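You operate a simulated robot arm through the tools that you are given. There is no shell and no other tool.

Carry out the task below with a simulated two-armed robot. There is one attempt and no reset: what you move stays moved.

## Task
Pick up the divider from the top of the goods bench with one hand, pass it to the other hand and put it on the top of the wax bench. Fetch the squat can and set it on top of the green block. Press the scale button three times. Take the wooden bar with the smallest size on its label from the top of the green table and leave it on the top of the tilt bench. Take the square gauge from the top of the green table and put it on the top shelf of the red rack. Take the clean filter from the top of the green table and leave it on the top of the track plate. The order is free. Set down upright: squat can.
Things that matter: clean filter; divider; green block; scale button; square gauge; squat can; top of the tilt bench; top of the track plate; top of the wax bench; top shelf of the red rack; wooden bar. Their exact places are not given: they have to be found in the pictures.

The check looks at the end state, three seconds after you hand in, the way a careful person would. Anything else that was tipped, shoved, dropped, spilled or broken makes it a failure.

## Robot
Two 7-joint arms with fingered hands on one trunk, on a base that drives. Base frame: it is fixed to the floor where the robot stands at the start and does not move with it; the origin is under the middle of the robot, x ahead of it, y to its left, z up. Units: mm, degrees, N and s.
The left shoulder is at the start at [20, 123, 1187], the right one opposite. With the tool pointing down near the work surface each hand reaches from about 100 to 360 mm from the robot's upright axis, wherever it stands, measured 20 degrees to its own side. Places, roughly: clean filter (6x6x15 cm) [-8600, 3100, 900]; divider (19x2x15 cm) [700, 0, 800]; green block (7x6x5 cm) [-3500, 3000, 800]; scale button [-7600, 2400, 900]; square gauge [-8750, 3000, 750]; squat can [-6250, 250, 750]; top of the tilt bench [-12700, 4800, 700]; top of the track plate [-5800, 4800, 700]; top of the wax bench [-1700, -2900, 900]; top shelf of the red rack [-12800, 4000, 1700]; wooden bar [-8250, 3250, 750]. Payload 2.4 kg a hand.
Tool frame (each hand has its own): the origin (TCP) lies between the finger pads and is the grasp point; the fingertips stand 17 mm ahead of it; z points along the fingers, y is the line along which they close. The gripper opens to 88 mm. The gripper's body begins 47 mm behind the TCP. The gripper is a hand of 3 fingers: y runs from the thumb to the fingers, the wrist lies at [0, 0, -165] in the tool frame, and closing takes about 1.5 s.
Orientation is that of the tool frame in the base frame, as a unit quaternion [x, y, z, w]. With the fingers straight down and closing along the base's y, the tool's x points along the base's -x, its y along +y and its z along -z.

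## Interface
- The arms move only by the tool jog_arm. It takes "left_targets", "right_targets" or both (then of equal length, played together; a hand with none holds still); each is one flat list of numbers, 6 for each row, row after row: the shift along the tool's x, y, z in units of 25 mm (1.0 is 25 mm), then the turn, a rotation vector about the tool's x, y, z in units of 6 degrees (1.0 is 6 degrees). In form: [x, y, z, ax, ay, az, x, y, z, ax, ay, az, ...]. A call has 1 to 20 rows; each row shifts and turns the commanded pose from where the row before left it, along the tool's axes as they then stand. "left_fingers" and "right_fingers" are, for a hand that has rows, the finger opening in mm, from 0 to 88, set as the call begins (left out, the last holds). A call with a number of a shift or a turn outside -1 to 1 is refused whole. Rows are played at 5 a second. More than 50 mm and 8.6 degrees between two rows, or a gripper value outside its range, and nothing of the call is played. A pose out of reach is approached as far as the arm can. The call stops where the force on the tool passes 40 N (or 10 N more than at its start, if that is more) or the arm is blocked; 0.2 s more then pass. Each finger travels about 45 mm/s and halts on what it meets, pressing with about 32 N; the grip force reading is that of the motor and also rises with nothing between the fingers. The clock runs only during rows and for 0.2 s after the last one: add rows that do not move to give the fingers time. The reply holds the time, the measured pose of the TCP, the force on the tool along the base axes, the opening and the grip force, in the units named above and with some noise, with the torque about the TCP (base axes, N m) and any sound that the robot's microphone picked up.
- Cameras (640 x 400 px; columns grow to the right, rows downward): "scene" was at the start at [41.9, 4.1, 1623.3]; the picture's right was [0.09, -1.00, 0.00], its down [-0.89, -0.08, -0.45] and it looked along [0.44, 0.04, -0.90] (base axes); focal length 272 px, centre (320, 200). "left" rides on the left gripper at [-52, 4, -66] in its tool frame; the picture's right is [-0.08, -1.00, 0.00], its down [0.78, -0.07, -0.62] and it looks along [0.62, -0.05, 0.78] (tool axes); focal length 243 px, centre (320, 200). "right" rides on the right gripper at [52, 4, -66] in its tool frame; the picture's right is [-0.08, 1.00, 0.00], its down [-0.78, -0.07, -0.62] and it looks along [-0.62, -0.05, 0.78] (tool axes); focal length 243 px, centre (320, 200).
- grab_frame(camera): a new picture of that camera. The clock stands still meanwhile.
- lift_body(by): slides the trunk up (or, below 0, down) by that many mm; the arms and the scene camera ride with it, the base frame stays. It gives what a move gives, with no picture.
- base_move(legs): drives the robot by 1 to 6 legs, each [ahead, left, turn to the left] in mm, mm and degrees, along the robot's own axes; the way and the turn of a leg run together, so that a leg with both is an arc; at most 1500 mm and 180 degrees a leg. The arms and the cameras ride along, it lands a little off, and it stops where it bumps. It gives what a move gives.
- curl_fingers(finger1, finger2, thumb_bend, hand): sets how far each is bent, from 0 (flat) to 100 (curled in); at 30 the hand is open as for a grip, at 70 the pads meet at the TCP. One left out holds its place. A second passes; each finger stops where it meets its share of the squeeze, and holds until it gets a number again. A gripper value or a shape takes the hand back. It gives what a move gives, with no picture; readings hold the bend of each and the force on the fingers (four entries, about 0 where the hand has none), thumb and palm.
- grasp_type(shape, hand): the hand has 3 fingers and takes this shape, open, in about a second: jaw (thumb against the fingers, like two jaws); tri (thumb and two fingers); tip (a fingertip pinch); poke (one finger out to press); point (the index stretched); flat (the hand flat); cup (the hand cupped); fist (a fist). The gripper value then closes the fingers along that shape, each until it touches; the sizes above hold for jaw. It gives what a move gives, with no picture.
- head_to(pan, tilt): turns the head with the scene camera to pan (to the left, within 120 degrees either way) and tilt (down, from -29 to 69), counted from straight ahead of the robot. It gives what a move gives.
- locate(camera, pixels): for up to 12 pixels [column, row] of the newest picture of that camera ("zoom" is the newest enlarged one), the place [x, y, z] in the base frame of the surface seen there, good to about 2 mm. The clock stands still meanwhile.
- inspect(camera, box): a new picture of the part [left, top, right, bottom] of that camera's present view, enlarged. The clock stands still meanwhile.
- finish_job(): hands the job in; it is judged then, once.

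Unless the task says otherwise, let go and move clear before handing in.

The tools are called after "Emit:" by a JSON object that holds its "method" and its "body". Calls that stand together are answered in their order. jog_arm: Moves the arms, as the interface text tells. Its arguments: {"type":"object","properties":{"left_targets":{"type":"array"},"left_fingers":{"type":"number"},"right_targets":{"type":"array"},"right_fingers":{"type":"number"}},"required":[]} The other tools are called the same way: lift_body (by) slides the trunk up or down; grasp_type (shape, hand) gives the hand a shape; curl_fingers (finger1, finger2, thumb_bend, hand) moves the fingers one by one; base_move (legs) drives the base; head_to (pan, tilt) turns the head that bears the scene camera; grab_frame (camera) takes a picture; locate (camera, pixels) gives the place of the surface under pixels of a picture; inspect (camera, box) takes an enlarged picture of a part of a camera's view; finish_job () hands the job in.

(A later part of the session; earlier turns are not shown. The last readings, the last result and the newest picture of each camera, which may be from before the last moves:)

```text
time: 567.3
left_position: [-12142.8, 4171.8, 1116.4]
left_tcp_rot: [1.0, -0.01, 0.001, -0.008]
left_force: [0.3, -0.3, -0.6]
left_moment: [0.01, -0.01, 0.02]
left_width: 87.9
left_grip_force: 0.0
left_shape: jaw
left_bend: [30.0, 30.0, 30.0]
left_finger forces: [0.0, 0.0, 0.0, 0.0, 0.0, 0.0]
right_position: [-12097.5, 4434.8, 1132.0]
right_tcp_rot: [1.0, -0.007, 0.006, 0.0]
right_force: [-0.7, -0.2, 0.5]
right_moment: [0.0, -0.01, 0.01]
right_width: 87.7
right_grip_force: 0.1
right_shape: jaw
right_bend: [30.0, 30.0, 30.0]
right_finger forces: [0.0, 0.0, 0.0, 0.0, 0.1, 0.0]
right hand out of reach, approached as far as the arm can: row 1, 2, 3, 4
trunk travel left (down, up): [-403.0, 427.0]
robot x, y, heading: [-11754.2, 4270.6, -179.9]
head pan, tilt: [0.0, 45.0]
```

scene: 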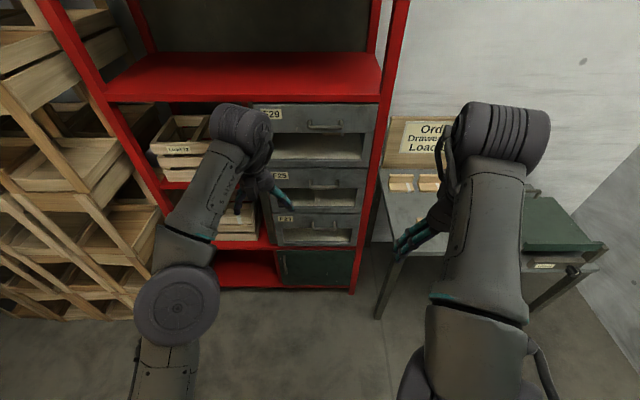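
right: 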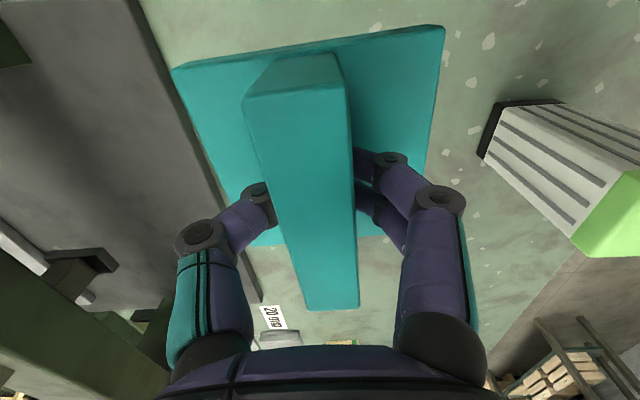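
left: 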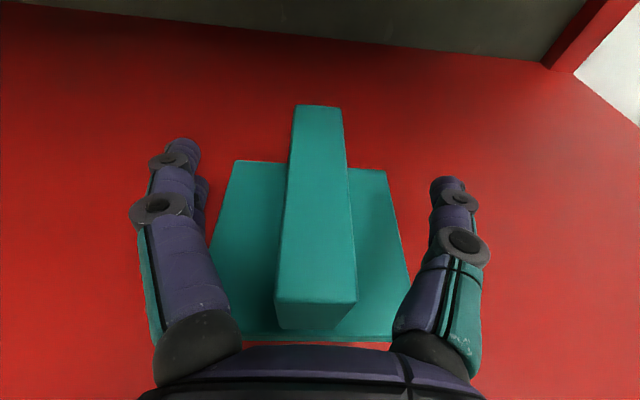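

Both hands are natural. I drive back out of the passage to the green table's west end for the filter.

Emit:
{"method": "base_move", "body": {"legs": [[0, -760, 0], [-1300, 0, 0], [-1000, 0, 0], [0, 0, 90], [0, 0, 90], [0, -1450, 0]]}}

Emit:
{"method": "base_move", "body": {"legs": [[0, -520, 0], [200, 0, 0]]}}

Emit:
{"method": "head_to", "body": {"pan": 5, "tilt": 45}}

Emit:
{"method": "grab_frame", "body": {"camera": "scene"}}

```text
time: 596.7
left_position: [-9016.1, 3757.1, 1117.7]
left_tcp_rot: [-0.011, 1.0, -0.008, 0.001]
left_force: [-0.1, -0.3, -0.3]
left_moment: [0.02, -0.03, 0.0]
left_width: 88.1
left_grip_force: 0.1
left_shape: jaw
left_bend: [30.0, 30.0, 30.0]
left_finger forces: [0.0, 0.0, 0.0, 0.0, 0.0, 0.0]
right_position: [-9049.8, 3493.3, 1132.3]
right_tcp_rot: [-0.014, 1.0, 0.001, -0.006]
right_force: [0.2, 0.4, -0.9]
right_moment: [0.02, -0.01, -0.04]
right_width: 88.0
right_grip_force: 0.1
right_shape: jaw
right_bend: [30.0, 30.0, 30.0]
right_finger forces: [0.1, 0.1, 0.0, 0.0, 0.1, 0.1]
trunk travel left (down, up): [-403.0, 427.0]
robot x, y, heading: [-9398.3, 3644.4, 2.6]
head pan, tilt: [0.0, 45.0]
```

```text
time: 600.9
left_position: [-8795.4, 3231.6, 1115.9]
left_tcp_rot: [-0.007, 1.0, -0.008, 0.0]
left_force: [-0.7, 0.0, 0.1]
left_moment: [0.01, 0.01, -0.01]
left_width: 88.2
left_grip_force: 0.1
left_shape: jaw
left_bend: [30.0, 30.0, 30.0]
left_finger forces: [0.0, 0.1, 0.1, 0.0, 0.1, 0.1]
right_position: [-8831.9, 2969.4, 1131.7]
right_tcp_rot: [-0.01, 1.0, 0.0, -0.006]
right_force: [-0.3, -0.1, 0.3]
right_moment: [-0.02, -0.03, -0.03]
right_width: 88.2
right_grip_force: 0.0
right_shape: jaw
right_bend: [30.0, 30.0, 30.0]
right_finger forces: [0.0, 0.0, 0.1, 0.0, 0.0, 0.0]
trunk travel left (down, up): [-403.0, 427.0]
robot x, y, heading: [-9182.0, 3124.9, 2.1]
head pan, tilt: [0.0, 45.0]
```

```text
time: 601.6
left_position: [-8797.2, 3233.2, 1117.0]
left_tcp_rot: [-0.006, 1.0, -0.008, 0.001]
left_force: [0.0, 0.9, -0.2]
left_moment: [-0.02, -0.04, -0.01]
left_width: 88.0
left_grip_force: 0.1
left_shape: jaw
left_bend: [30.0, 30.0, 30.0]
left_finger forces: [0.0, 0.1, 0.0, 0.1, 0.0, 0.0]
right_position: [-8832.2, 2969.9, 1132.1]
right_tcp_rot: [-0.009, 1.0, 0.0, -0.005]
right_force: [0.7, -0.9, 0.0]
right_moment: [0.0, 0.03, 0.0]
right_width: 87.7
right_grip_force: 0.1
right_shape: jaw
right_bend: [30.0, 30.0, 30.0]
right_finger forces: [0.0, 0.0, 0.0, 0.0, 0.0, 0.0]
trunk travel left (down, up): [-403.0, 427.0]
robot x, y, heading: [-9182.1, 3118.8, 1.8]
head pan, tilt: [5.0, 45.0]
```

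```text
taken
```

scene: 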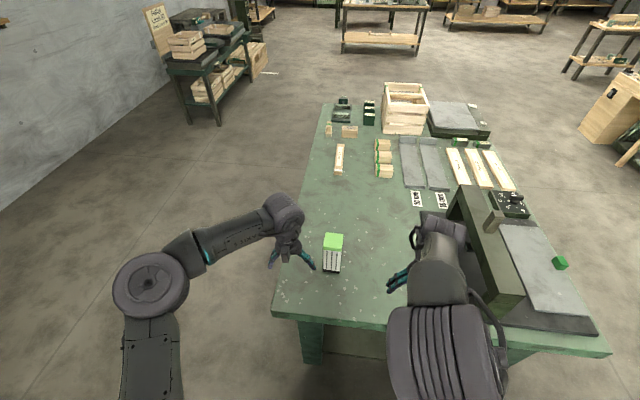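

Emit:
{"method": "inspect", "body": {"camera": "scene", "box": [300, 220, 370, 285]}}

Emit:
{"method": "locate", "body": {"camera": "zoom", "pixels": [[275, 120], [375, 120], [265, 175], [370, 185], [320, 145], [265, 320], [350, 330], [320, 260], [280, 190], [360, 200]]}}

```text
6.15 times, centred on (335, 252) of scene
```

zoom: 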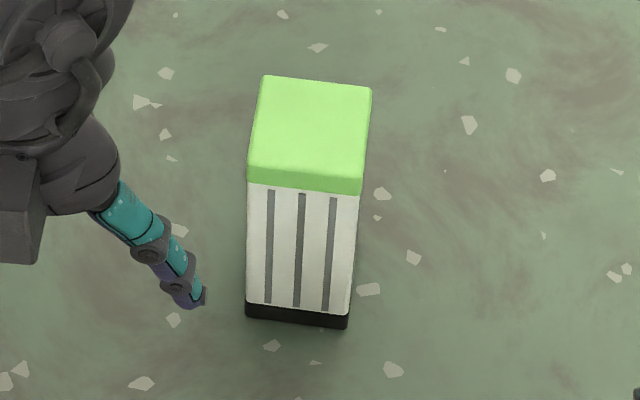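

```text
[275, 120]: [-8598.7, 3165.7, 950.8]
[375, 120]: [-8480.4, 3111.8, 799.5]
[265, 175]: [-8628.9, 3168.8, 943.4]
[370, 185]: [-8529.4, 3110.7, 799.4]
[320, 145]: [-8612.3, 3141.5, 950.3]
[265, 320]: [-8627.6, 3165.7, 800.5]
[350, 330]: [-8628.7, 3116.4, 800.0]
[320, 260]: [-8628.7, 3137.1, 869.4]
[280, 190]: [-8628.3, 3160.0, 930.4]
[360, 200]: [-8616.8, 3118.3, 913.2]
```

The filter is upright, faces aligned: x −8628…−8568, y 3112…3171, top 950. I check the press frame's height near the right hand before moving in.

Emit:
{"method": "locate", "body": {"camera": "scene", "pixels": [[460, 195], [485, 235], [500, 290], [520, 300], [480, 200], [500, 320], [470, 260]]}}

Emit:
{"method": "base_move", "body": {"legs": [[0, -78, -1.9]]}}

```text
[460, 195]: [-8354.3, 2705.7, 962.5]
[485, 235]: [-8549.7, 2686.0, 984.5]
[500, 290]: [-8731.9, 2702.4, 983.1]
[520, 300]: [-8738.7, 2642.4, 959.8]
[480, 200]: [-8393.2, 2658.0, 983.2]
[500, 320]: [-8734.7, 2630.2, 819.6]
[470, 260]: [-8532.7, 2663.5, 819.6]
```

```text
time: 602.6
left_position: [-8792.7, 3140.4, 1117.6]
left_tcp_rot: [0.008, 1.0, -0.006, 0.001]
left_force: [-0.1, -0.2, 0.6]
left_moment: [-0.01, -0.02, -0.02]
left_width: 88.0
left_grip_force: 0.0
left_shape: jaw
left_bend: [30.0, 30.0, 30.0]
left_finger forces: [0.1, 0.0, 0.0, 0.0, 0.1, 0.0]
right_position: [-8835.4, 2876.8, 1132.0]
right_tcp_rot: [0.006, 1.0, 0.001, -0.005]
right_force: [0.4, 0.4, 0.2]
right_moment: [0.03, -0.02, 0.0]
right_width: 87.7
right_grip_force: 0.0
right_shape: jaw
right_bend: [30.0, 30.0, 30.0]
right_finger forces: [0.0, 0.1, 0.1, 0.1, 0.1, 0.0]
trunk travel left (down, up): [-403.0, 427.0]
robot x, y, heading: [-9177.7, 3041.5, -0.2]
head pan, tilt: [5.0, 45.0]
```

The frame (y ≤ 2705, z ≤ 985) is clear of the right hand. I lower the trunk 105 mm and drive in.

Emit:
{"method": "lift_body", "body": {"by": -105}}

Emit:
{"method": "base_move", "body": {"legs": [[188, 0, 0]]}}

Emit:
{"method": "grab_frame", "body": {"camera": "left"}}

Emit:
{"method": "grab_frame", "body": {"camera": "scene"}}

```text
time: 604.0
left_position: [-8791.5, 3141.1, 1012.5]
left_tcp_rot: [0.009, 1.0, -0.007, 0.001]
left_force: [0.4, -0.1, -0.2]
left_moment: [0.02, 0.01, 0.01]
left_width: 87.6
left_grip_force: 0.1
left_shape: jaw
left_bend: [30.0, 30.0, 30.0]
left_finger forces: [0.1, 0.1, 0.0, 0.1, 0.0, 0.0]
right_position: [-8835.3, 2879.6, 1026.4]
right_tcp_rot: [0.005, 1.0, 0.001, -0.006]
right_force: [0.2, 0.4, -0.1]
right_moment: [-0.01, 0.04, 0.01]
right_width: 87.8
right_grip_force: 0.0
right_shape: jaw
right_bend: [30.0, 30.0, 30.0]
right_finger forces: [0.0, 0.1, 0.1, 0.0, 0.0, 0.0]
trunk travel left (down, up): [-298.0, 532.0]
robot x, y, heading: [-9179.7, 3039.8, -0.1]
head pan, tilt: [5.0, 45.0]
```

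```text
time: 605.6
left_position: [-8600.2, 3141.5, 1011.4]
left_tcp_rot: [0.009, 1.0, -0.008, -0.001]
left_force: [0.0, 0.1, -0.1]
left_moment: [0.02, 0.04, -0.02]
left_width: 87.9
left_grip_force: 0.1
left_shape: jaw
left_bend: [30.0, 30.0, 30.0]
left_finger forces: [0.0, 0.0, 0.0, 0.0, 0.1, 0.1]
right_position: [-8643.5, 2879.1, 1026.9]
right_tcp_rot: [0.006, 1.0, 0.0, -0.007]
right_force: [-0.6, -0.5, 0.0]
right_moment: [0.0, -0.01, -0.01]
right_width: 87.7
right_grip_force: 0.0
right_shape: jaw
right_bend: [30.0, 30.0, 30.0]
right_finger forces: [0.0, 0.0, 0.1, 0.0, 0.1, 0.0]
trunk travel left (down, up): [-298.0, 532.0]
robot x, y, heading: [-8987.6, 3041.9, -0.1]
head pan, tilt: [5.0, 45.0]
```

```text
taken
```

left: 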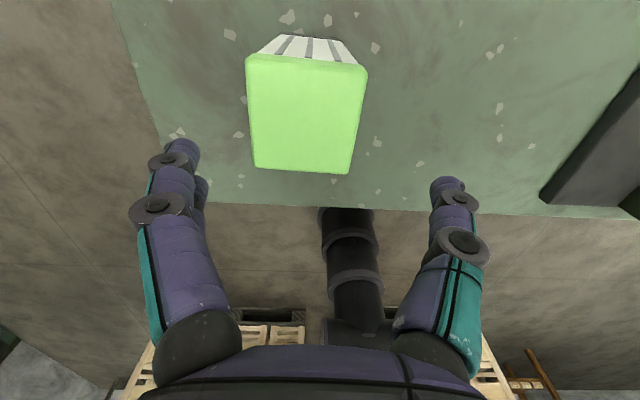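

```text
taken
```

scene: 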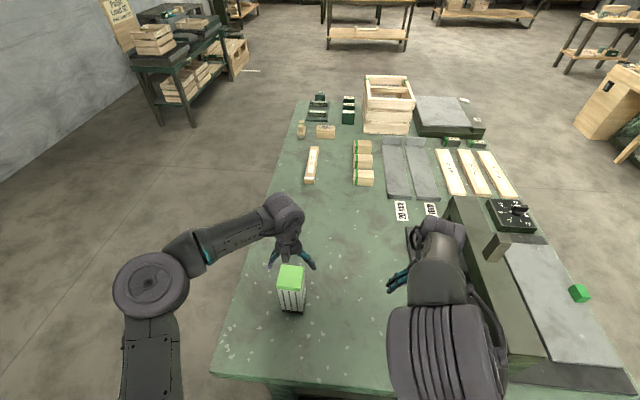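

Emit:
{"method": "locate", "body": {"camera": "left", "pixels": [[305, 115], [256, 160], [348, 168], [250, 62], [364, 72], [305, 165], [305, 65]]}}

```text
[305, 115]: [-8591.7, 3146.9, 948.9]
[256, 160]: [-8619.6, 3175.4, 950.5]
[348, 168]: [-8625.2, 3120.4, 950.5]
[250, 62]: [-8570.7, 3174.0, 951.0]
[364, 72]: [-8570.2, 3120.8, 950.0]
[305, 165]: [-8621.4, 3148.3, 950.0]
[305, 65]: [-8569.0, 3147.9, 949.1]
```

By the hand camera the filter centre is (−8597, 3147). I shift 6 mm and descend to z≈913.

Emit:
{"method": "jog_arm", "body": {"left_targets": [-0.1, 0.24, 0.4, 0, 0, 0, 0, 0, 0.88, 0, 0, 0, 0, 0, 0.88, 0, 0, 0, 0, 0, 0.88, 0, 0, 0]}}

Emit:
{"method": "grab_frame", "body": {"camera": "left"}}

```text
time: 606.6
left_position: [-8598.4, 3146.2, 934.7]
left_tcp_rot: [0.009, 1.0, -0.008, 0.0]
left_force: [-0.4, -0.5, 0.0]
left_moment: [-0.05, -0.01, -0.01]
left_width: 88.0
left_grip_force: 0.0
left_shape: jaw
left_bend: [30.0, 30.0, 30.0]
left_finger forces: [0.0, 0.0, 0.1, 0.0, 0.0, 0.0]
right_position: [-8644.8, 2879.7, 1027.5]
right_tcp_rot: [0.006, 1.0, 0.0, -0.005]
right_force: [0.4, 0.0, 0.6]
right_moment: [0.02, 0.02, 0.0]
right_width: 87.9
right_grip_force: 0.1
right_shape: jaw
right_bend: [30.0, 30.0, 30.0]
right_finger forces: [0.0, 0.0, 0.0, 0.0, 0.1, 0.0]
trunk travel left (down, up): [-298.0, 532.0]
robot x, y, heading: [-8986.7, 3039.7, 0.2]
head pan, tilt: [5.0, 45.0]
```

```text
taken
```

left: 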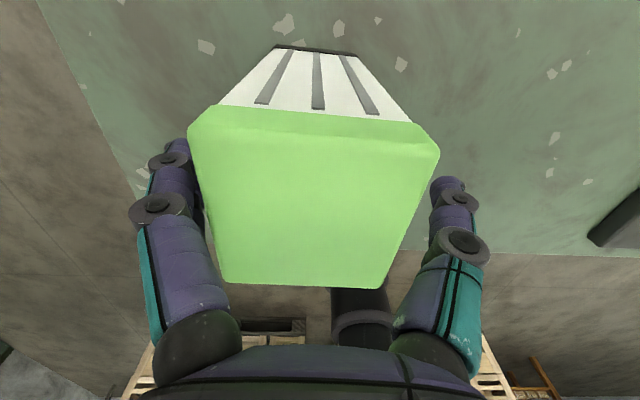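

The filter's top is centred between the fingers, no contact. I go 20 mm lower and close.

Emit:
{"method": "jog_arm", "body": {"left_targets": [0, 0, 0.42, 0, 0, 0, 0, 0, 0.42, 0, 0, 0]}}

Emit:
{"method": "jog_arm", "body": {"left_targets": [0, 0, 0, 0, 0, 0, 0, 0, 0, 0, 0, 0, 0, 0, 0, 0, 0, 0, 0, 0, 0, 0, 0, 0, 0, 0, 0, 0, 0, 0, 0, 0, 0, 0, 0, 0], "left_fingers": 30}}

Emit:
{"method": "grab_frame", "body": {"camera": "left"}}

```text
time: 607.3
left_position: [-8598.1, 3146.1, 919.0]
left_tcp_rot: [0.008, 1.0, -0.009, 0.005]
left_force: [-2.3, 4.3, 23.3]
left_moment: [0.34, -0.04, 0.03]
left_width: 87.4
left_grip_force: 0.0
left_shape: jaw
left_bend: [30.0, 30.0, 30.0]
left_finger forces: [8.7, 9.7, 0.0, 0.1, 4.9, 0.0]
right_position: [-8646.8, 2880.5, 1027.5]
right_tcp_rot: [0.005, 1.0, -0.001, -0.005]
right_force: [0.0, -0.3, 0.5]
right_moment: [0.0, 0.02, 0.01]
right_width: 87.7
right_grip_force: 0.0
right_shape: jaw
right_bend: [30.0, 30.0, 30.0]
right_finger forces: [0.0, 0.0, 0.0, 0.1, 0.0, 0.0]
trunk travel left (down, up): [-298.0, 532.0]
robot x, y, heading: [-8989.1, 3042.4, 0.6]
head pan, tilt: [5.0, 45.0]
stopped in row 2 (left hand): the force on the tool passed its limit at 42 N (the readings are from after the stop); the commanded pose is now the measured one
```

```text
time: 608.4
left_position: [-8596.8, 3146.4, 919.4]
left_tcp_rot: [0.008, 1.0, -0.009, 0.007]
left_force: [-3.5, 6.5, 18.4]
left_moment: [0.21, -0.05, 0.02]
left_width: 53.8
left_grip_force: 32.5
left_shape: jaw
left_bend: [72.0, 73.0, 69.0]
left_finger forces: [24.3, 25.2, 0.0, 0.0, 35.8, 0.0]
right_position: [-8646.3, 2879.8, 1027.8]
right_tcp_rot: [0.006, 1.0, 0.0, -0.005]
right_force: [1.1, 0.3, 0.2]
right_moment: [0.02, -0.01, -0.02]
right_width: 87.5
right_grip_force: 0.1
right_shape: jaw
right_bend: [30.0, 30.0, 30.0]
right_finger forces: [0.0, 0.1, 0.0, 0.1, 0.0, 0.1]
trunk travel left (down, up): [-298.0, 532.0]
robot x, y, heading: [-8988.3, 3038.9, 0.3]
head pan, tilt: [5.0, 45.0]
stopped in row 5 (left hand): the force on the tool passed its limit at 40 N (the readings are from after the stop); the commanded pose is now the measured one
```

```text
taken
```

left: 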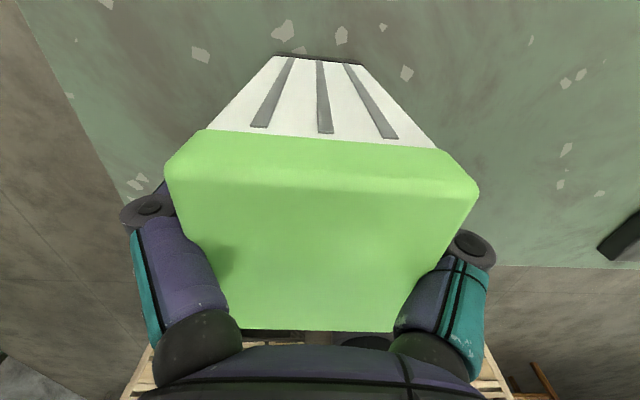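

The finger roots pressed on the filter's top edge (too deep). I open a little, rise 10 mm, and close again.

Emit:
{"method": "jog_arm", "body": {"left_targets": [0, 0, -0.2, 0, 0, 0, 0, 0, -0.2, 0, 0, 0, 0, 0, 0, 0, 0, 0, 0, 0, 0, 0, 0, 0, 0, 0, 0, 0, 0, 0], "left_fingers": 85}}

Emit:
{"method": "grab_frame", "body": {"camera": "left"}}

```text
time: 609.6
left_position: [-8596.9, 3146.1, 926.8]
left_tcp_rot: [0.008, 1.0, -0.009, 0.006]
left_force: [0.4, 0.1, 0.2]
left_moment: [0.01, 0.0, 0.0]
left_width: 85.2
left_grip_force: 0.0
left_shape: jaw
left_bend: [37.0, 37.0, 35.0]
left_finger forces: [0.0, 0.0, 0.1, 0.1, 0.0, 0.0]
right_position: [-8643.7, 2879.8, 1028.6]
right_tcp_rot: [0.007, 1.0, 0.001, -0.005]
right_force: [-0.6, 0.7, -0.1]
right_moment: [0.01, 0.0, -0.02]
right_width: 87.9
right_grip_force: 0.1
right_shape: jaw
right_bend: [30.0, 30.0, 30.0]
right_finger forces: [0.0, 0.0, 0.0, 0.0, 0.0, 0.0]
trunk travel left (down, up): [-298.0, 532.0]
robot x, y, heading: [-8985.5, 3043.2, 0.4]
head pan, tilt: [5.0, 45.0]
```

```text
taken
```

left: 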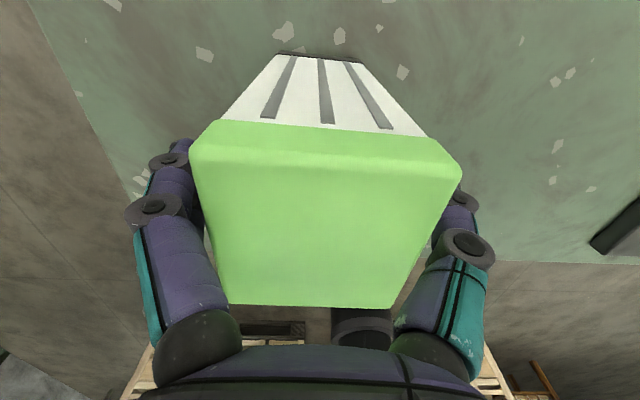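

Emit:
{"method": "jog_arm", "body": {"left_targets": [0, 0, 0, 0, 0, 0, 0, 0, 0, 0, 0, 0, 0, 0, 0, 0, 0, 0, 0, 0, 0, 0, 0, 0, 0, 0, 0, 0, 0, 0, 0, 0, 0, 0, 0, 0, 0, 0, 0, 0, 0, 0], "left_fingers": 30}}

Emit:
{"method": "grab_frame", "body": {"camera": "left"}}

Emit:
{"method": "inspect", "body": {"camera": "scene", "box": [240, 220, 350, 330]}}

```text
time: 611.2
left_position: [-8595.3, 3146.4, 927.7]
left_tcp_rot: [0.008, 1.0, -0.009, 0.006]
left_force: [0.8, 0.8, -0.6]
left_moment: [0.02, 0.01, -0.02]
left_width: 52.8
left_grip_force: 32.0
left_shape: jaw
left_bend: [71.0, 71.0, 71.0]
left_finger forces: [14.5, 14.6, 0.1, 0.0, 29.4, 0.1]
right_position: [-8644.6, 2880.5, 1027.1]
right_tcp_rot: [0.006, 1.0, 0.0, -0.005]
right_force: [-0.2, 0.0, 0.7]
right_moment: [0.02, 0.02, -0.02]
right_width: 88.0
right_grip_force: 0.0
right_shape: jaw
right_bend: [30.0, 30.0, 30.0]
right_finger forces: [0.1, 0.0, 0.1, 0.0, 0.0, 0.0]
trunk travel left (down, up): [-298.0, 532.0]
robot x, y, heading: [-8986.1, 3040.2, 0.1]
head pan, tilt: [5.0, 45.0]
```

```text
taken
```

left: 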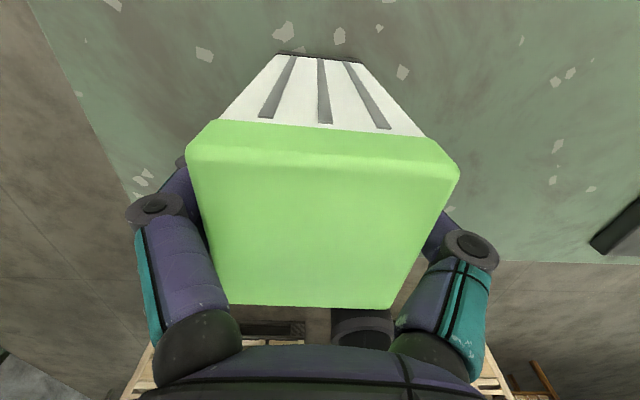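

```text
3.64 times, centred on (295, 275) of scene
```

zoom: 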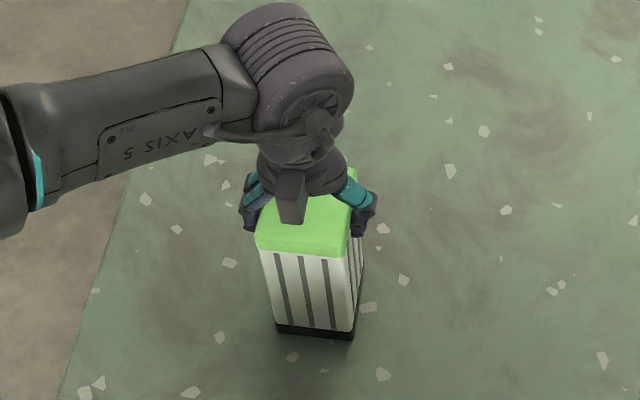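

Firm symmetric grip with no press on the top. I lift the filter.

Emit:
{"method": "jog_arm", "body": {"left_targets": [0, 0, -0.4, 0, 0, 0, 0, 0, -0.8, 0, 0, 0, 0, 0, -0.8, 0, 0, 0, 0, 0, -0.8, 0, 0, 0, 0, 0, -0.8, 0, 0, 0]}}

Emit:
{"method": "lift_body", "body": {"by": 100}}

Emit:
{"method": "grab_frame", "body": {"camera": "left"}}

Emit:
{"method": "grab_frame", "body": {"camera": "scene"}}

```text
time: 612.4
left_position: [-8597.7, 3146.3, 1017.0]
left_tcp_rot: [0.008, 1.0, -0.009, 0.005]
left_force: [0.0, -0.3, -1.9]
left_moment: [0.0, -0.01, 0.01]
left_width: 53.0
left_grip_force: 31.5
left_shape: jaw
left_bend: [71.0, 71.0, 71.0]
left_finger forces: [14.7, 14.6, 0.0, 0.0, 29.3, 0.1]
right_position: [-8645.0, 2879.6, 1028.3]
right_tcp_rot: [0.007, 1.0, 0.0, -0.005]
right_force: [-1.0, 0.0, -0.6]
right_moment: [-0.02, 0.01, 0.0]
right_width: 87.8
right_grip_force: 0.1
right_shape: jaw
right_bend: [30.0, 30.0, 30.0]
right_finger forces: [0.0, 0.1, 0.1, 0.1, 0.0, 0.1]
trunk travel left (down, up): [-298.0, 532.0]
robot x, y, heading: [-8986.3, 3039.2, -0.0]
head pan, tilt: [5.0, 45.0]
```

```text
time: 613.7
left_position: [-8597.0, 3146.3, 1116.5]
left_tcp_rot: [0.008, 1.0, -0.009, 0.004]
left_force: [-1.5, 0.6, -2.5]
left_moment: [0.0, 0.02, 0.04]
left_width: 52.6
left_grip_force: 32.2
left_shape: jaw
left_bend: [71.0, 71.0, 71.0]
left_finger forces: [14.7, 14.6, 0.0, 0.0, 29.5, 0.1]
right_position: [-8644.3, 2879.9, 1126.0]
right_tcp_rot: [0.006, 1.0, 0.001, -0.005]
right_force: [-0.7, 1.4, -0.4]
right_moment: [0.0, 0.02, -0.01]
right_width: 87.7
right_grip_force: 0.1
right_shape: jaw
right_bend: [30.0, 30.0, 30.0]
right_finger forces: [0.0, 0.1, 0.0, 0.1, 0.1, 0.0]
trunk travel left (down, up): [-398.0, 432.0]
robot x, y, heading: [-8988.1, 3038.3, 0.1]
head pan, tilt: [5.0, 45.0]
```

```text
taken
```

left: 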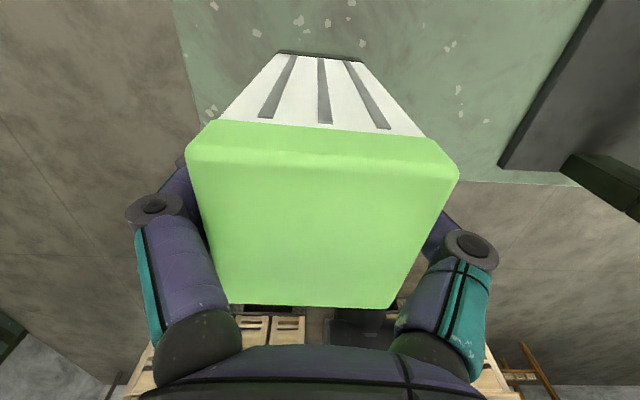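

```text
taken
```

scene: 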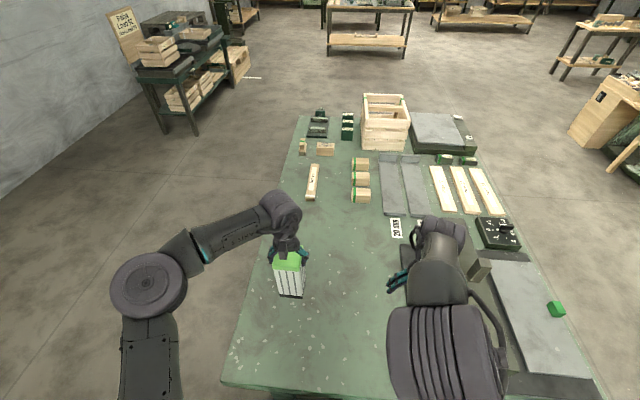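

The filter is in hand. I drive north of the table and then east toward the track‑plate bench.

Emit:
{"method": "base_move", "body": {"legs": [[-260, 0, 0], [0, 950, 0], [1500, 0, 0], [500, 0, 0]]}}

Emit:
{"method": "head_to", "body": {"pan": 15, "tilt": 20}}

Emit:
{"method": "grab_frame", "body": {"camera": "scene"}}

```text
time: 629.6
left_position: [-6906.4, 4138.2, 1116.3]
left_tcp_rot: [0.0, 1.0, -0.01, 0.004]
left_force: [0.8, 0.5, -1.6]
left_moment: [0.02, -0.01, 0.01]
left_width: 52.7
left_grip_force: 31.6
left_shape: jaw
left_bend: [71.0, 71.0, 71.0]
left_finger forces: [14.8, 14.6, 0.0, 0.0, 29.2, 0.1]
right_position: [-6950.0, 3871.9, 1127.6]
right_tcp_rot: [-0.002, 1.0, 0.0, -0.006]
right_force: [-1.0, 0.4, 0.3]
right_moment: [-0.02, -0.01, 0.0]
right_width: 88.0
right_grip_force: 0.0
right_shape: jaw
right_bend: [30.0, 30.0, 30.0]
right_finger forces: [0.0, 0.0, 0.0, 0.1, 0.0, 0.0]
trunk travel left (down, up): [-398.0, 432.0]
robot x, y, heading: [-7297.3, 4028.8, 1.4]
head pan, tilt: [5.0, 45.0]
```

```text
time: 630.5
left_position: [-6908.1, 4140.4, 1117.0]
left_tcp_rot: [0.0, 1.0, -0.008, 0.005]
left_force: [-0.6, 0.4, -2.7]
left_moment: [0.02, -0.02, -0.01]
left_width: 52.5
left_grip_force: 32.4
left_shape: jaw
left_bend: [71.0, 71.0, 71.0]
left_finger forces: [14.7, 14.6, 0.0, 0.0, 29.2, 0.1]
right_position: [-6951.0, 3872.0, 1126.8]
right_tcp_rot: [-0.002, 1.0, 0.0, -0.006]
right_force: [0.1, 0.1, -0.2]
right_moment: [-0.03, 0.01, 0.0]
right_width: 87.9
right_grip_force: 0.0
right_shape: jaw
right_bend: [30.0, 30.0, 30.0]
right_finger forces: [0.1, 0.0, 0.0, 0.0, 0.0, 0.0]
trunk travel left (down, up): [-398.0, 432.0]
robot x, y, heading: [-7296.2, 4031.4, 0.8]
head pan, tilt: [15.0, 20.0]
```

```text
taken
```

scene: 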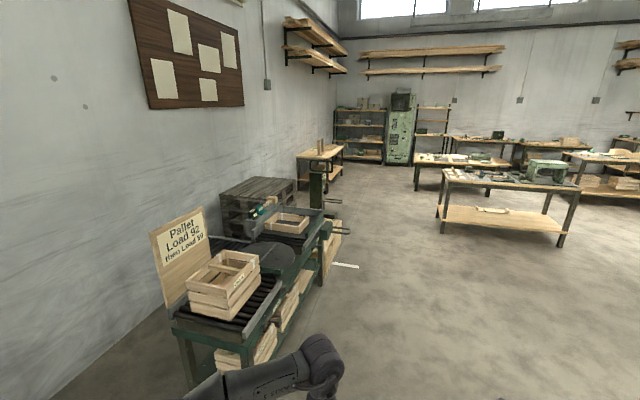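

The bench holds roller tracks with crates and a dark flat/round plate between them. I zoom in to identify the track plate near (−5800, 4800).

Emit:
{"method": "inspect", "body": {"camera": "scene", "box": [150, 170, 370, 340]}}

Emit:
{"method": "locate", "body": {"camera": "scene", "pixels": [[265, 255], [230, 300], [290, 235], [315, 225], [255, 245], [285, 262], [240, 245], [200, 325], [280, 290], [320, 260], [330, 240], [275, 225]]}}

```text
2.35 times, centred on (260, 255) of scene
```

zoom: 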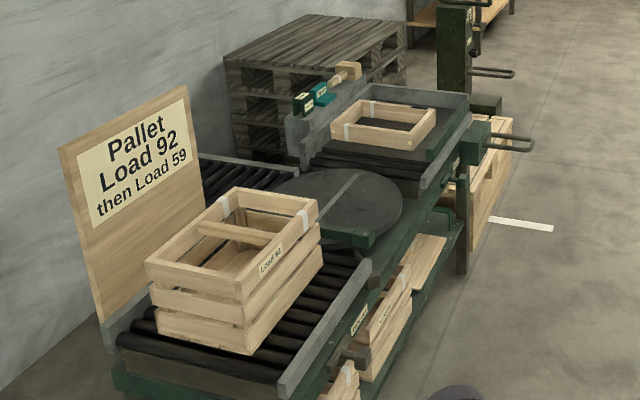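

```text
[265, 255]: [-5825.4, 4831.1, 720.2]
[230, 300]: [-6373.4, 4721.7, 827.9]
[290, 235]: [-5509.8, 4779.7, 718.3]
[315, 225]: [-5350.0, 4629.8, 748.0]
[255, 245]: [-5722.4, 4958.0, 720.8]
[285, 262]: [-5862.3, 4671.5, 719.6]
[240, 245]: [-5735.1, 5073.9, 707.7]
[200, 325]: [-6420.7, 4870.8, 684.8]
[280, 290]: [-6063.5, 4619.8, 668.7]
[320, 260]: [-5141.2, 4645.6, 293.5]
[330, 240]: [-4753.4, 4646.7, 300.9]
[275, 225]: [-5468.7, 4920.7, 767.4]
```

The round plate with the slot at about (−5810, 4830), z≈720, is the track plate. I drive in front of it and face it.

Emit:
{"method": "base_move", "body": {"legs": [[1490, 0, -0.8], [110, 0, 0], [0, 0, 90]]}}

Emit:
{"method": "head_to", "body": {"pan": 10, "tilt": 40}}

Emit:
{"method": "grab_frame", "body": {"camera": "scene"}}

```text
time: 642.5
left_position: [-5793.9, 4435.9, 1116.8]
left_tcp_rot: [-0.701, 0.713, -0.003, 0.009]
left_force: [0.0, -0.1, -2.7]
left_moment: [0.02, 0.01, 0.02]
left_width: 52.7
left_grip_force: 32.0
left_shape: jaw
left_bend: [71.0, 71.0, 71.0]
left_finger forces: [14.6, 14.6, 0.0, 0.1, 29.2, 0.0]
right_position: [-5528.3, 4389.8, 1128.4]
right_tcp_rot: [-0.703, 0.711, -0.004, -0.004]
right_force: [-0.4, 0.3, 0.5]
right_moment: [-0.02, -0.01, 0.01]
right_width: 88.1
right_grip_force: 0.2
right_shape: jaw
right_bend: [30.0, 30.0, 30.0]
right_finger forces: [0.0, 0.1, 0.0, 0.0, 0.1, 0.0]
trunk travel left (down, up): [-398.0, 432.0]
robot x, y, heading: [-5687.3, 4048.4, 90.1]
head pan, tilt: [15.0, 20.0]
```

```text
time: 643.4
left_position: [-5794.4, 4437.4, 1117.0]
left_tcp_rot: [-0.702, 0.712, -0.002, 0.009]
left_force: [-0.3, -0.4, -2.9]
left_moment: [-0.01, 0.02, 0.03]
left_width: 52.5
left_grip_force: 32.0
left_shape: jaw
left_bend: [71.0, 71.0, 71.0]
left_finger forces: [14.6, 14.6, 0.0, 0.0, 29.2, 0.0]
right_position: [-5527.0, 4390.4, 1128.4]
right_tcp_rot: [-0.703, 0.711, -0.004, -0.004]
right_force: [0.5, 1.1, 0.2]
right_moment: [0.01, 0.0, -0.02]
right_width: 88.0
right_grip_force: 0.1
right_shape: jaw
right_bend: [30.0, 30.0, 30.0]
right_finger forces: [0.1, 0.1, 0.1, 0.1, 0.1, 0.0]
trunk travel left (down, up): [-398.0, 432.0]
robot x, y, heading: [-5685.4, 4050.4, 90.4]
head pan, tilt: [10.0, 40.0]
```

```text
taken
```

scene: 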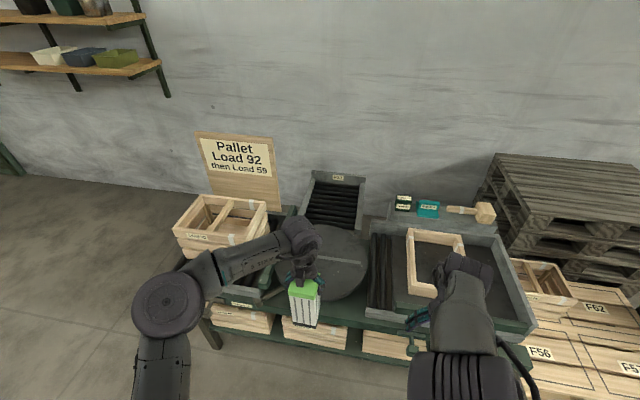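

Emit:
{"method": "inspect", "body": {"camera": "scene", "box": [250, 170, 410, 350]}}

Emit:
{"method": "locate", "body": {"camera": "scene", "pixels": [[345, 260], [330, 240], [360, 285], [365, 250], [335, 295], [325, 228], [355, 235], [340, 275], [345, 308], [380, 320], [330, 310], [400, 320]]}}

```text
2.22 times, centred on (330, 260) of scene
```

zoom: 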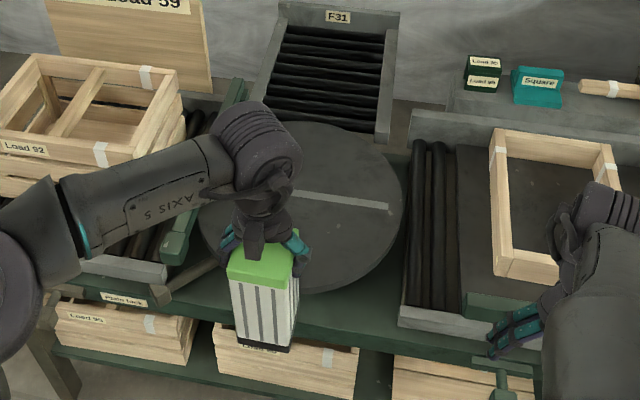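

```text
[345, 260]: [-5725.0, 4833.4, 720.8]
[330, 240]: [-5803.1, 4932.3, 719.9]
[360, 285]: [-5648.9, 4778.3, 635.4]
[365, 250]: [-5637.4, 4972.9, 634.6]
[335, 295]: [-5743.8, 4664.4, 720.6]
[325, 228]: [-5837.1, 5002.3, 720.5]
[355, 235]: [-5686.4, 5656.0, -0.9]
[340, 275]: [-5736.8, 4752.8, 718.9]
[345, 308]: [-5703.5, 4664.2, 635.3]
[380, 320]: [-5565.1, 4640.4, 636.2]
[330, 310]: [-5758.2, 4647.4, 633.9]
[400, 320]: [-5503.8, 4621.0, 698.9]
```

A round grey plate with a light groove, plus a "Plate lock" lever at its left. I sample its outline to find centre and radius.

Emit:
{"method": "locate", "body": {"camera": "zoom", "pixels": [[318, 126], [360, 140], [395, 180], [400, 215], [385, 250], [360, 275], [325, 288], [300, 280], [205, 225], [210, 245], [345, 205], [300, 150]]}}

```text
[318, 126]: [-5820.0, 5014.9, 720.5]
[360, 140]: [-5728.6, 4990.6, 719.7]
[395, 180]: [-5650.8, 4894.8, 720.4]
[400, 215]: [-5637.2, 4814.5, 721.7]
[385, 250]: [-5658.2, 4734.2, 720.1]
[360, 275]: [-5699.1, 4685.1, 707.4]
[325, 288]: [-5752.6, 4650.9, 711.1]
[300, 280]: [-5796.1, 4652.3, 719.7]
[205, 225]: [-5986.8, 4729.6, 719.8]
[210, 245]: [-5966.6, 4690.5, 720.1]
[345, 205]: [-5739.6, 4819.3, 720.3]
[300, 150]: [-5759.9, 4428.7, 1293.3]
```

The plate's centre is ≈ (−5820, 4830), radius ≈ 187, z 720. I check the front clearance and left elbow before driving in.

Emit:
{"method": "locate", "body": {"camera": "scene", "pixels": [[165, 300], [140, 330], [265, 210], [240, 235], [310, 335], [240, 320], [390, 345], [300, 350], [260, 300], [425, 345], [282, 278]]}}

```text
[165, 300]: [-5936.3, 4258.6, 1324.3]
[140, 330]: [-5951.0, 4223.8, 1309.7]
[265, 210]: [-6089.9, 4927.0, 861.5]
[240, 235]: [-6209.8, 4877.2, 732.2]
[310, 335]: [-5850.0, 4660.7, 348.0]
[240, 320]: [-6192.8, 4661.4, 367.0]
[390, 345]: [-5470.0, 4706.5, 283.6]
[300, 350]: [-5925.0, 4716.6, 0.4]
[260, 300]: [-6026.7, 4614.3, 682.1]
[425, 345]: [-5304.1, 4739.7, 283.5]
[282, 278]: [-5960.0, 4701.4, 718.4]
```

Everything is clear. I lower the trunk 180 mm and drive ahead so the filter comes over the plate.

Emit:
{"method": "lift_body", "body": {"by": -180}}

Emit:
{"method": "base_move", "body": {"legs": [[345, 0, -0.3]]}}

Emit:
{"method": "head_to", "body": {"pan": 10, "tilt": 58}}

Emit:
{"method": "grab_frame", "body": {"camera": "scene"}}

Emit:
{"method": "grab_frame", "body": {"camera": "left"}}

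```text
time: 645.4
left_position: [-5795.1, 4437.0, 938.3]
left_tcp_rot: [-0.701, 0.713, -0.002, 0.01]
left_force: [-0.4, -0.5, -3.4]
left_moment: [-0.03, -0.02, 0.0]
left_width: 52.5
left_grip_force: 31.8
left_shape: jaw
left_bend: [71.0, 71.0, 71.0]
left_finger forces: [14.6, 14.6, 0.0, 0.1, 29.2, 0.1]
right_position: [-5527.5, 4389.9, 947.5]
right_tcp_rot: [-0.702, 0.712, -0.003, -0.004]
right_force: [0.2, -0.8, 0.1]
right_moment: [0.0, 0.0, 0.0]
right_width: 88.1
right_grip_force: 0.1
right_shape: jaw
right_bend: [30.0, 30.0, 30.0]
right_finger forces: [0.0, 0.0, 0.0, 0.0, 0.0, 0.0]
trunk travel left (down, up): [-218.0, 612.0]
robot x, y, heading: [-5689.6, 4047.8, 90.4]
head pan, tilt: [10.0, 40.0]
```

```text
time: 647.6
left_position: [-5793.0, 4780.9, 936.5]
left_tcp_rot: [-0.701, 0.713, -0.002, 0.009]
left_force: [0.0, 0.5, -2.4]
left_moment: [-0.01, 0.02, -0.02]
left_width: 52.6
left_grip_force: 31.7
left_shape: jaw
left_bend: [71.0, 71.0, 71.0]
left_finger forces: [14.7, 14.7, 0.1, 0.0, 29.2, 0.0]
right_position: [-5528.2, 4733.4, 946.9]
right_tcp_rot: [-0.702, 0.712, -0.004, -0.003]
right_force: [0.4, -0.3, -0.7]
right_moment: [0.02, 0.0, 0.03]
right_width: 88.0
right_grip_force: 0.1
right_shape: jaw
right_bend: [30.0, 30.0, 30.0]
right_finger forces: [0.0, 0.1, 0.0, 0.0, 0.0, 0.1]
trunk travel left (down, up): [-218.0, 612.0]
robot x, y, heading: [-5685.9, 4389.3, 89.9]
head pan, tilt: [10.0, 40.0]
```

```text
time: 648.4
left_position: [-5795.0, 4780.4, 936.3]
left_tcp_rot: [-0.701, 0.713, -0.003, 0.01]
left_force: [0.3, -0.4, -3.3]
left_moment: [0.04, -0.03, 0.04]
left_width: 52.8
left_grip_force: 32.2
left_shape: jaw
left_bend: [71.0, 71.0, 71.0]
left_finger forces: [14.7, 14.6, 0.0, 0.1, 29.2, 0.0]
right_position: [-5527.8, 4732.9, 948.0]
right_tcp_rot: [-0.702, 0.712, -0.004, -0.003]
right_force: [0.1, -0.7, 0.7]
right_moment: [0.01, -0.04, -0.01]
right_width: 87.8
right_grip_force: 0.0
right_shape: jaw
right_bend: [30.0, 30.0, 30.0]
right_finger forces: [0.1, 0.0, 0.0, 0.0, 0.0, 0.0]
trunk travel left (down, up): [-218.0, 612.0]
robot x, y, heading: [-5690.1, 4389.4, 90.2]
head pan, tilt: [10.0, 58.0]
```

```text
taken
```

scene: 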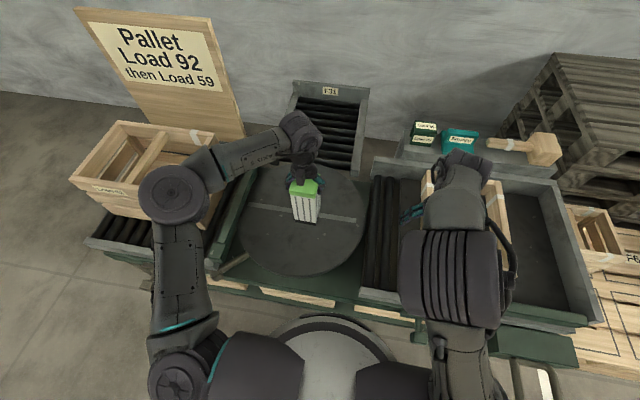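

```text
taken
```

left: 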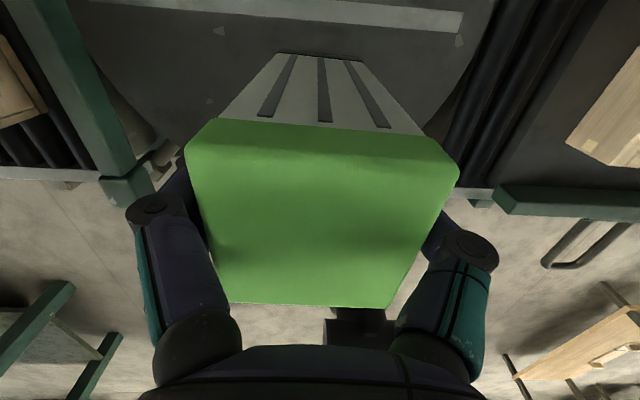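

The filter hangs upright over the plate. I lower it to just above the plate and then in small steps.

Emit:
{"method": "jog_arm", "body": {"left_targets": [0, 0, 0.8, 0, 0, 0, 0, 0, 0.8, 0, 0, 0, 0, 0, 0.8, 0, 0, 0, 0, 0, 0.8, 0, 0, 0]}}

Emit:
{"method": "jog_arm", "body": {"left_targets": [0, 0, 0.12, 0, 0, 0]}}

Emit:
{"method": "jog_arm", "body": {"left_targets": [0, 0, 0.1, 0, 0, 0]}}

```text
time: 649.4
left_position: [-5792.7, 4779.5, 857.8]
left_tcp_rot: [-0.701, 0.713, -0.003, 0.01]
left_force: [-0.5, -0.6, -3.3]
left_moment: [-0.03, -0.01, -0.02]
left_width: 52.8
left_grip_force: 31.6
left_shape: jaw
left_bend: [71.0, 71.0, 71.0]
left_finger forces: [14.6, 14.6, 0.0, 0.0, 29.3, 0.0]
right_position: [-5528.0, 4731.2, 947.4]
right_tcp_rot: [-0.703, 0.711, -0.004, -0.003]
right_force: [-0.1, -0.5, -0.9]
right_moment: [0.01, 0.02, 0.01]
right_width: 88.1
right_grip_force: 0.0
right_shape: jaw
right_bend: [30.0, 30.0, 30.0]
right_finger forces: [0.0, 0.1, 0.0, 0.0, 0.0, 0.1]
trunk travel left (down, up): [-218.0, 612.0]
robot x, y, heading: [-5687.3, 4389.9, 90.0]
head pan, tilt: [10.0, 58.0]
```

```text
time: 649.8
left_position: [-5792.3, 4778.8, 853.2]
left_tcp_rot: [-0.701, 0.713, -0.003, 0.01]
left_force: [0.2, -0.6, -2.4]
left_moment: [-0.05, -0.04, -0.02]
left_width: 52.5
left_grip_force: 32.4
left_shape: jaw
left_bend: [71.0, 71.0, 71.0]
left_finger forces: [14.7, 14.6, 0.0, 0.1, 29.3, 0.1]
right_position: [-5527.5, 4733.3, 947.7]
right_tcp_rot: [-0.702, 0.712, -0.004, -0.003]
right_force: [0.1, -0.5, 0.4]
right_moment: [0.02, -0.01, -0.01]
right_width: 87.7
right_grip_force: 0.1
right_shape: jaw
right_bend: [30.0, 30.0, 30.0]
right_finger forces: [0.0, 0.1, 0.0, 0.0, 0.0, 0.1]
trunk travel left (down, up): [-218.0, 612.0]
robot x, y, heading: [-5686.4, 4395.1, 89.8]
head pan, tilt: [10.0, 58.0]
```

```text
time: 650.2
left_position: [-5791.4, 4781.3, 851.9]
left_tcp_rot: [-0.7, 0.714, -0.003, 0.009]
left_force: [0.0, 0.7, -2.5]
left_moment: [0.02, -0.01, -0.01]
left_width: 52.5
left_grip_force: 32.1
left_shape: jaw
left_bend: [71.0, 71.0, 71.0]
left_finger forces: [14.7, 14.6, 0.1, 0.0, 29.3, 0.1]
right_position: [-5527.2, 4732.4, 947.5]
right_tcp_rot: [-0.702, 0.713, -0.003, -0.003]
right_force: [-0.5, 0.1, -0.3]
right_moment: [0.02, -0.03, 0.03]
right_width: 88.0
right_grip_force: 0.1
right_shape: jaw
right_bend: [30.0, 30.0, 30.0]
right_finger forces: [0.1, 0.1, 0.0, 0.0, 0.1, 0.0]
trunk travel left (down, up): [-218.0, 612.0]
robot x, y, heading: [-5689.4, 4390.0, 89.8]
head pan, tilt: [10.0, 58.0]
```

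Emit:
{"method": "jog_arm", "body": {"left_targets": [0, 0, 0.08, 0, 0, 0]}}

Emit:
{"method": "jog_arm", "body": {"left_targets": [0, 0, 0.06, 0, 0, 0]}}

Emit:
{"method": "jog_arm", "body": {"left_targets": [0, 0, 0.05, 0, 0, 0]}}

```text
time: 650.6
left_position: [-5792.1, 4780.8, 848.7]
left_tcp_rot: [-0.701, 0.713, -0.002, 0.01]
left_force: [1.0, 0.2, -2.7]
left_moment: [0.0, 0.01, 0.0]
left_width: 52.5
left_grip_force: 31.6
left_shape: jaw
left_bend: [71.0, 71.0, 71.0]
left_finger forces: [14.7, 14.6, 0.1, 0.0, 29.3, 0.0]
right_position: [-5527.0, 4731.9, 948.0]
right_tcp_rot: [-0.702, 0.712, -0.003, -0.003]
right_force: [-0.1, -0.7, 0.1]
right_moment: [0.02, 0.01, 0.01]
right_width: 87.8
right_grip_force: 0.1
right_shape: jaw
right_bend: [30.0, 30.0, 30.0]
right_finger forces: [0.0, 0.0, 0.0, 0.1, 0.0, 0.0]
trunk travel left (down, up): [-218.0, 612.0]
robot x, y, heading: [-5690.0, 4388.1, 90.2]
head pan, tilt: [10.0, 58.0]
```

```text
time: 651.0
left_position: [-5791.3, 4780.3, 848.7]
left_tcp_rot: [-0.701, 0.713, -0.002, 0.01]
left_force: [0.4, -0.2, -2.4]
left_moment: [0.01, 0.01, -0.01]
left_width: 52.4
left_grip_force: 32.6
left_shape: jaw
left_bend: [71.0, 71.0, 71.0]
left_finger forces: [14.7, 14.6, 0.1, 0.1, 29.3, 0.0]
right_position: [-5527.6, 4732.6, 947.7]
right_tcp_rot: [-0.702, 0.712, -0.004, -0.004]
right_force: [-0.8, 0.4, -0.1]
right_moment: [0.03, 0.03, 0.01]
right_width: 87.9
right_grip_force: 0.1
right_shape: jaw
right_bend: [30.0, 30.0, 30.0]
right_finger forces: [0.0, 0.1, 0.0, 0.0, 0.0, 0.0]
trunk travel left (down, up): [-218.0, 612.0]
robot x, y, heading: [-5690.2, 4387.7, 90.0]
head pan, tilt: [10.0, 58.0]
```

```text
time: 651.4
left_position: [-5792.1, 4780.9, 847.3]
left_tcp_rot: [-0.701, 0.713, -0.002, 0.01]
left_force: [0.2, 0.8, 1.9]
left_moment: [0.02, 0.03, 0.01]
left_width: 52.4
left_grip_force: 32.1
left_shape: jaw
left_bend: [71.0, 71.0, 71.0]
left_finger forces: [14.7, 14.7, 0.0, 0.0, 29.8, 0.1]
right_position: [-5527.9, 4732.1, 947.5]
right_tcp_rot: [-0.702, 0.712, -0.003, -0.003]
right_force: [-0.5, -0.7, 0.0]
right_moment: [0.06, 0.01, -0.02]
right_width: 88.0
right_grip_force: 0.0
right_shape: jaw
right_bend: [30.0, 30.0, 30.0]
right_finger forces: [0.1, 0.1, 0.0, 0.0, 0.0, 0.0]
trunk travel left (down, up): [-218.0, 612.0]
robot x, y, heading: [-5688.8, 4391.3, 90.1]
head pan, tilt: [10.0, 58.0]
```

Contact begins (force changed by 4.5 N). I release gradually.

Emit:
{"method": "jog_arm", "body": {"left_targets": [0, 0, 0.02, 0, 0, 0, 0, 0, 0, 0, 0, 0], "left_fingers": 56}}

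Emit:
{"method": "jog_arm", "body": {"left_targets": [0, 0, 0, 0, 0, 0, 0, 0, 0, 0, 0, 0], "left_fingers": 64}}

Emit:
{"method": "jog_arm", "body": {"left_targets": [0, 0, 0, 0, 0, 0, 0, 0, 0, 0, 0, 0, 0, 0, 0, 0, 0, 0, 0, 0, 0, 0, 0, 0], "left_fingers": 88}}

Emit:
{"method": "grab_frame", "body": {"camera": "left"}}

```text
time: 652.0
left_position: [-5792.2, 4780.8, 846.9]
left_tcp_rot: [-0.701, 0.713, -0.002, 0.01]
left_force: [-0.8, 0.1, 1.1]
left_moment: [-0.01, 0.02, -0.02]
left_width: 56.8
left_grip_force: 0.0
left_shape: jaw
left_bend: [70.0, 70.0, 68.0]
left_finger forces: [0.5, 0.6, 0.0, 0.0, 0.2, 0.0]
right_position: [-5527.5, 4731.2, 947.5]
right_tcp_rot: [-0.701, 0.713, -0.004, -0.004]
right_force: [-0.8, -0.8, -0.1]
right_moment: [0.0, -0.01, -0.01]
right_width: 88.0
right_grip_force: 0.1
right_shape: jaw
right_bend: [30.0, 30.0, 30.0]
right_finger forces: [0.0, 0.0, 0.1, 0.1, 0.0, 0.1]
trunk travel left (down, up): [-218.0, 612.0]
robot x, y, heading: [-5691.7, 4391.9, 90.3]
head pan, tilt: [10.0, 58.0]
```

```text
time: 652.6
left_position: [-5791.5, 4779.2, 845.6]
left_tcp_rot: [-0.701, 0.713, -0.002, 0.01]
left_force: [0.4, 0.0, 0.4]
left_moment: [0.0, -0.03, 0.01]
left_width: 63.7
left_grip_force: 0.1
left_shape: jaw
left_bend: [65.0, 65.0, 62.0]
left_finger forces: [0.0, 0.0, 0.1, 0.0, 0.0, 0.0]
right_position: [-5529.0, 4732.6, 947.6]
right_tcp_rot: [-0.702, 0.712, -0.004, -0.004]
right_force: [0.4, -0.1, -0.9]
right_moment: [0.01, -0.02, -0.06]
right_width: 88.0
right_grip_force: 0.0
right_shape: jaw
right_bend: [30.0, 30.0, 30.0]
right_finger forces: [0.0, 0.0, 0.0, 0.0, 0.0, 0.0]
trunk travel left (down, up): [-218.0, 612.0]
robot x, y, heading: [-5690.3, 4388.5, 89.9]
head pan, tilt: [10.0, 58.0]
```

```text
time: 653.6
left_position: [-5792.1, 4779.0, 846.0]
left_tcp_rot: [-0.7, 0.714, -0.002, 0.011]
left_force: [0.7, 0.4, -0.9]
left_moment: [0.0, -0.02, 0.01]
left_width: 87.5
left_grip_force: 0.1
left_shape: jaw
left_bend: [30.0, 30.0, 30.0]
left_finger forces: [0.1, 0.0, 0.2, 0.0, 0.0, 0.1]
right_position: [-5528.0, 4731.9, 946.9]
right_tcp_rot: [-0.703, 0.712, -0.005, -0.004]
right_force: [0.4, 0.0, 0.4]
right_moment: [0.01, -0.03, 0.03]
right_width: 88.0
right_grip_force: 0.1
right_shape: jaw
right_bend: [30.0, 30.0, 30.0]
right_finger forces: [0.0, 0.0, 0.1, 0.0, 0.1, 0.1]
trunk travel left (down, up): [-218.0, 612.0]
robot x, y, heading: [-5686.6, 4388.2, 89.7]
head pan, tilt: [10.0, 58.0]
```

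```text
taken
```

left: 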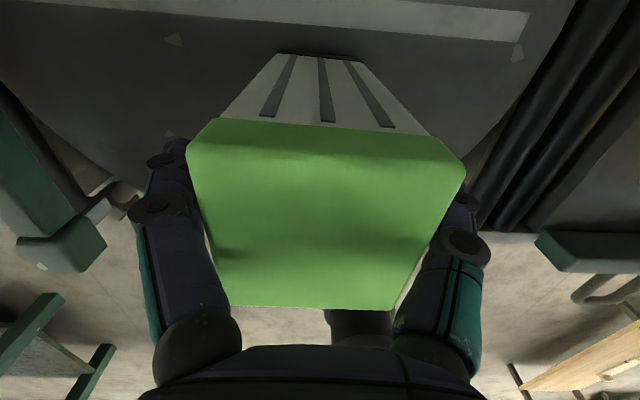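

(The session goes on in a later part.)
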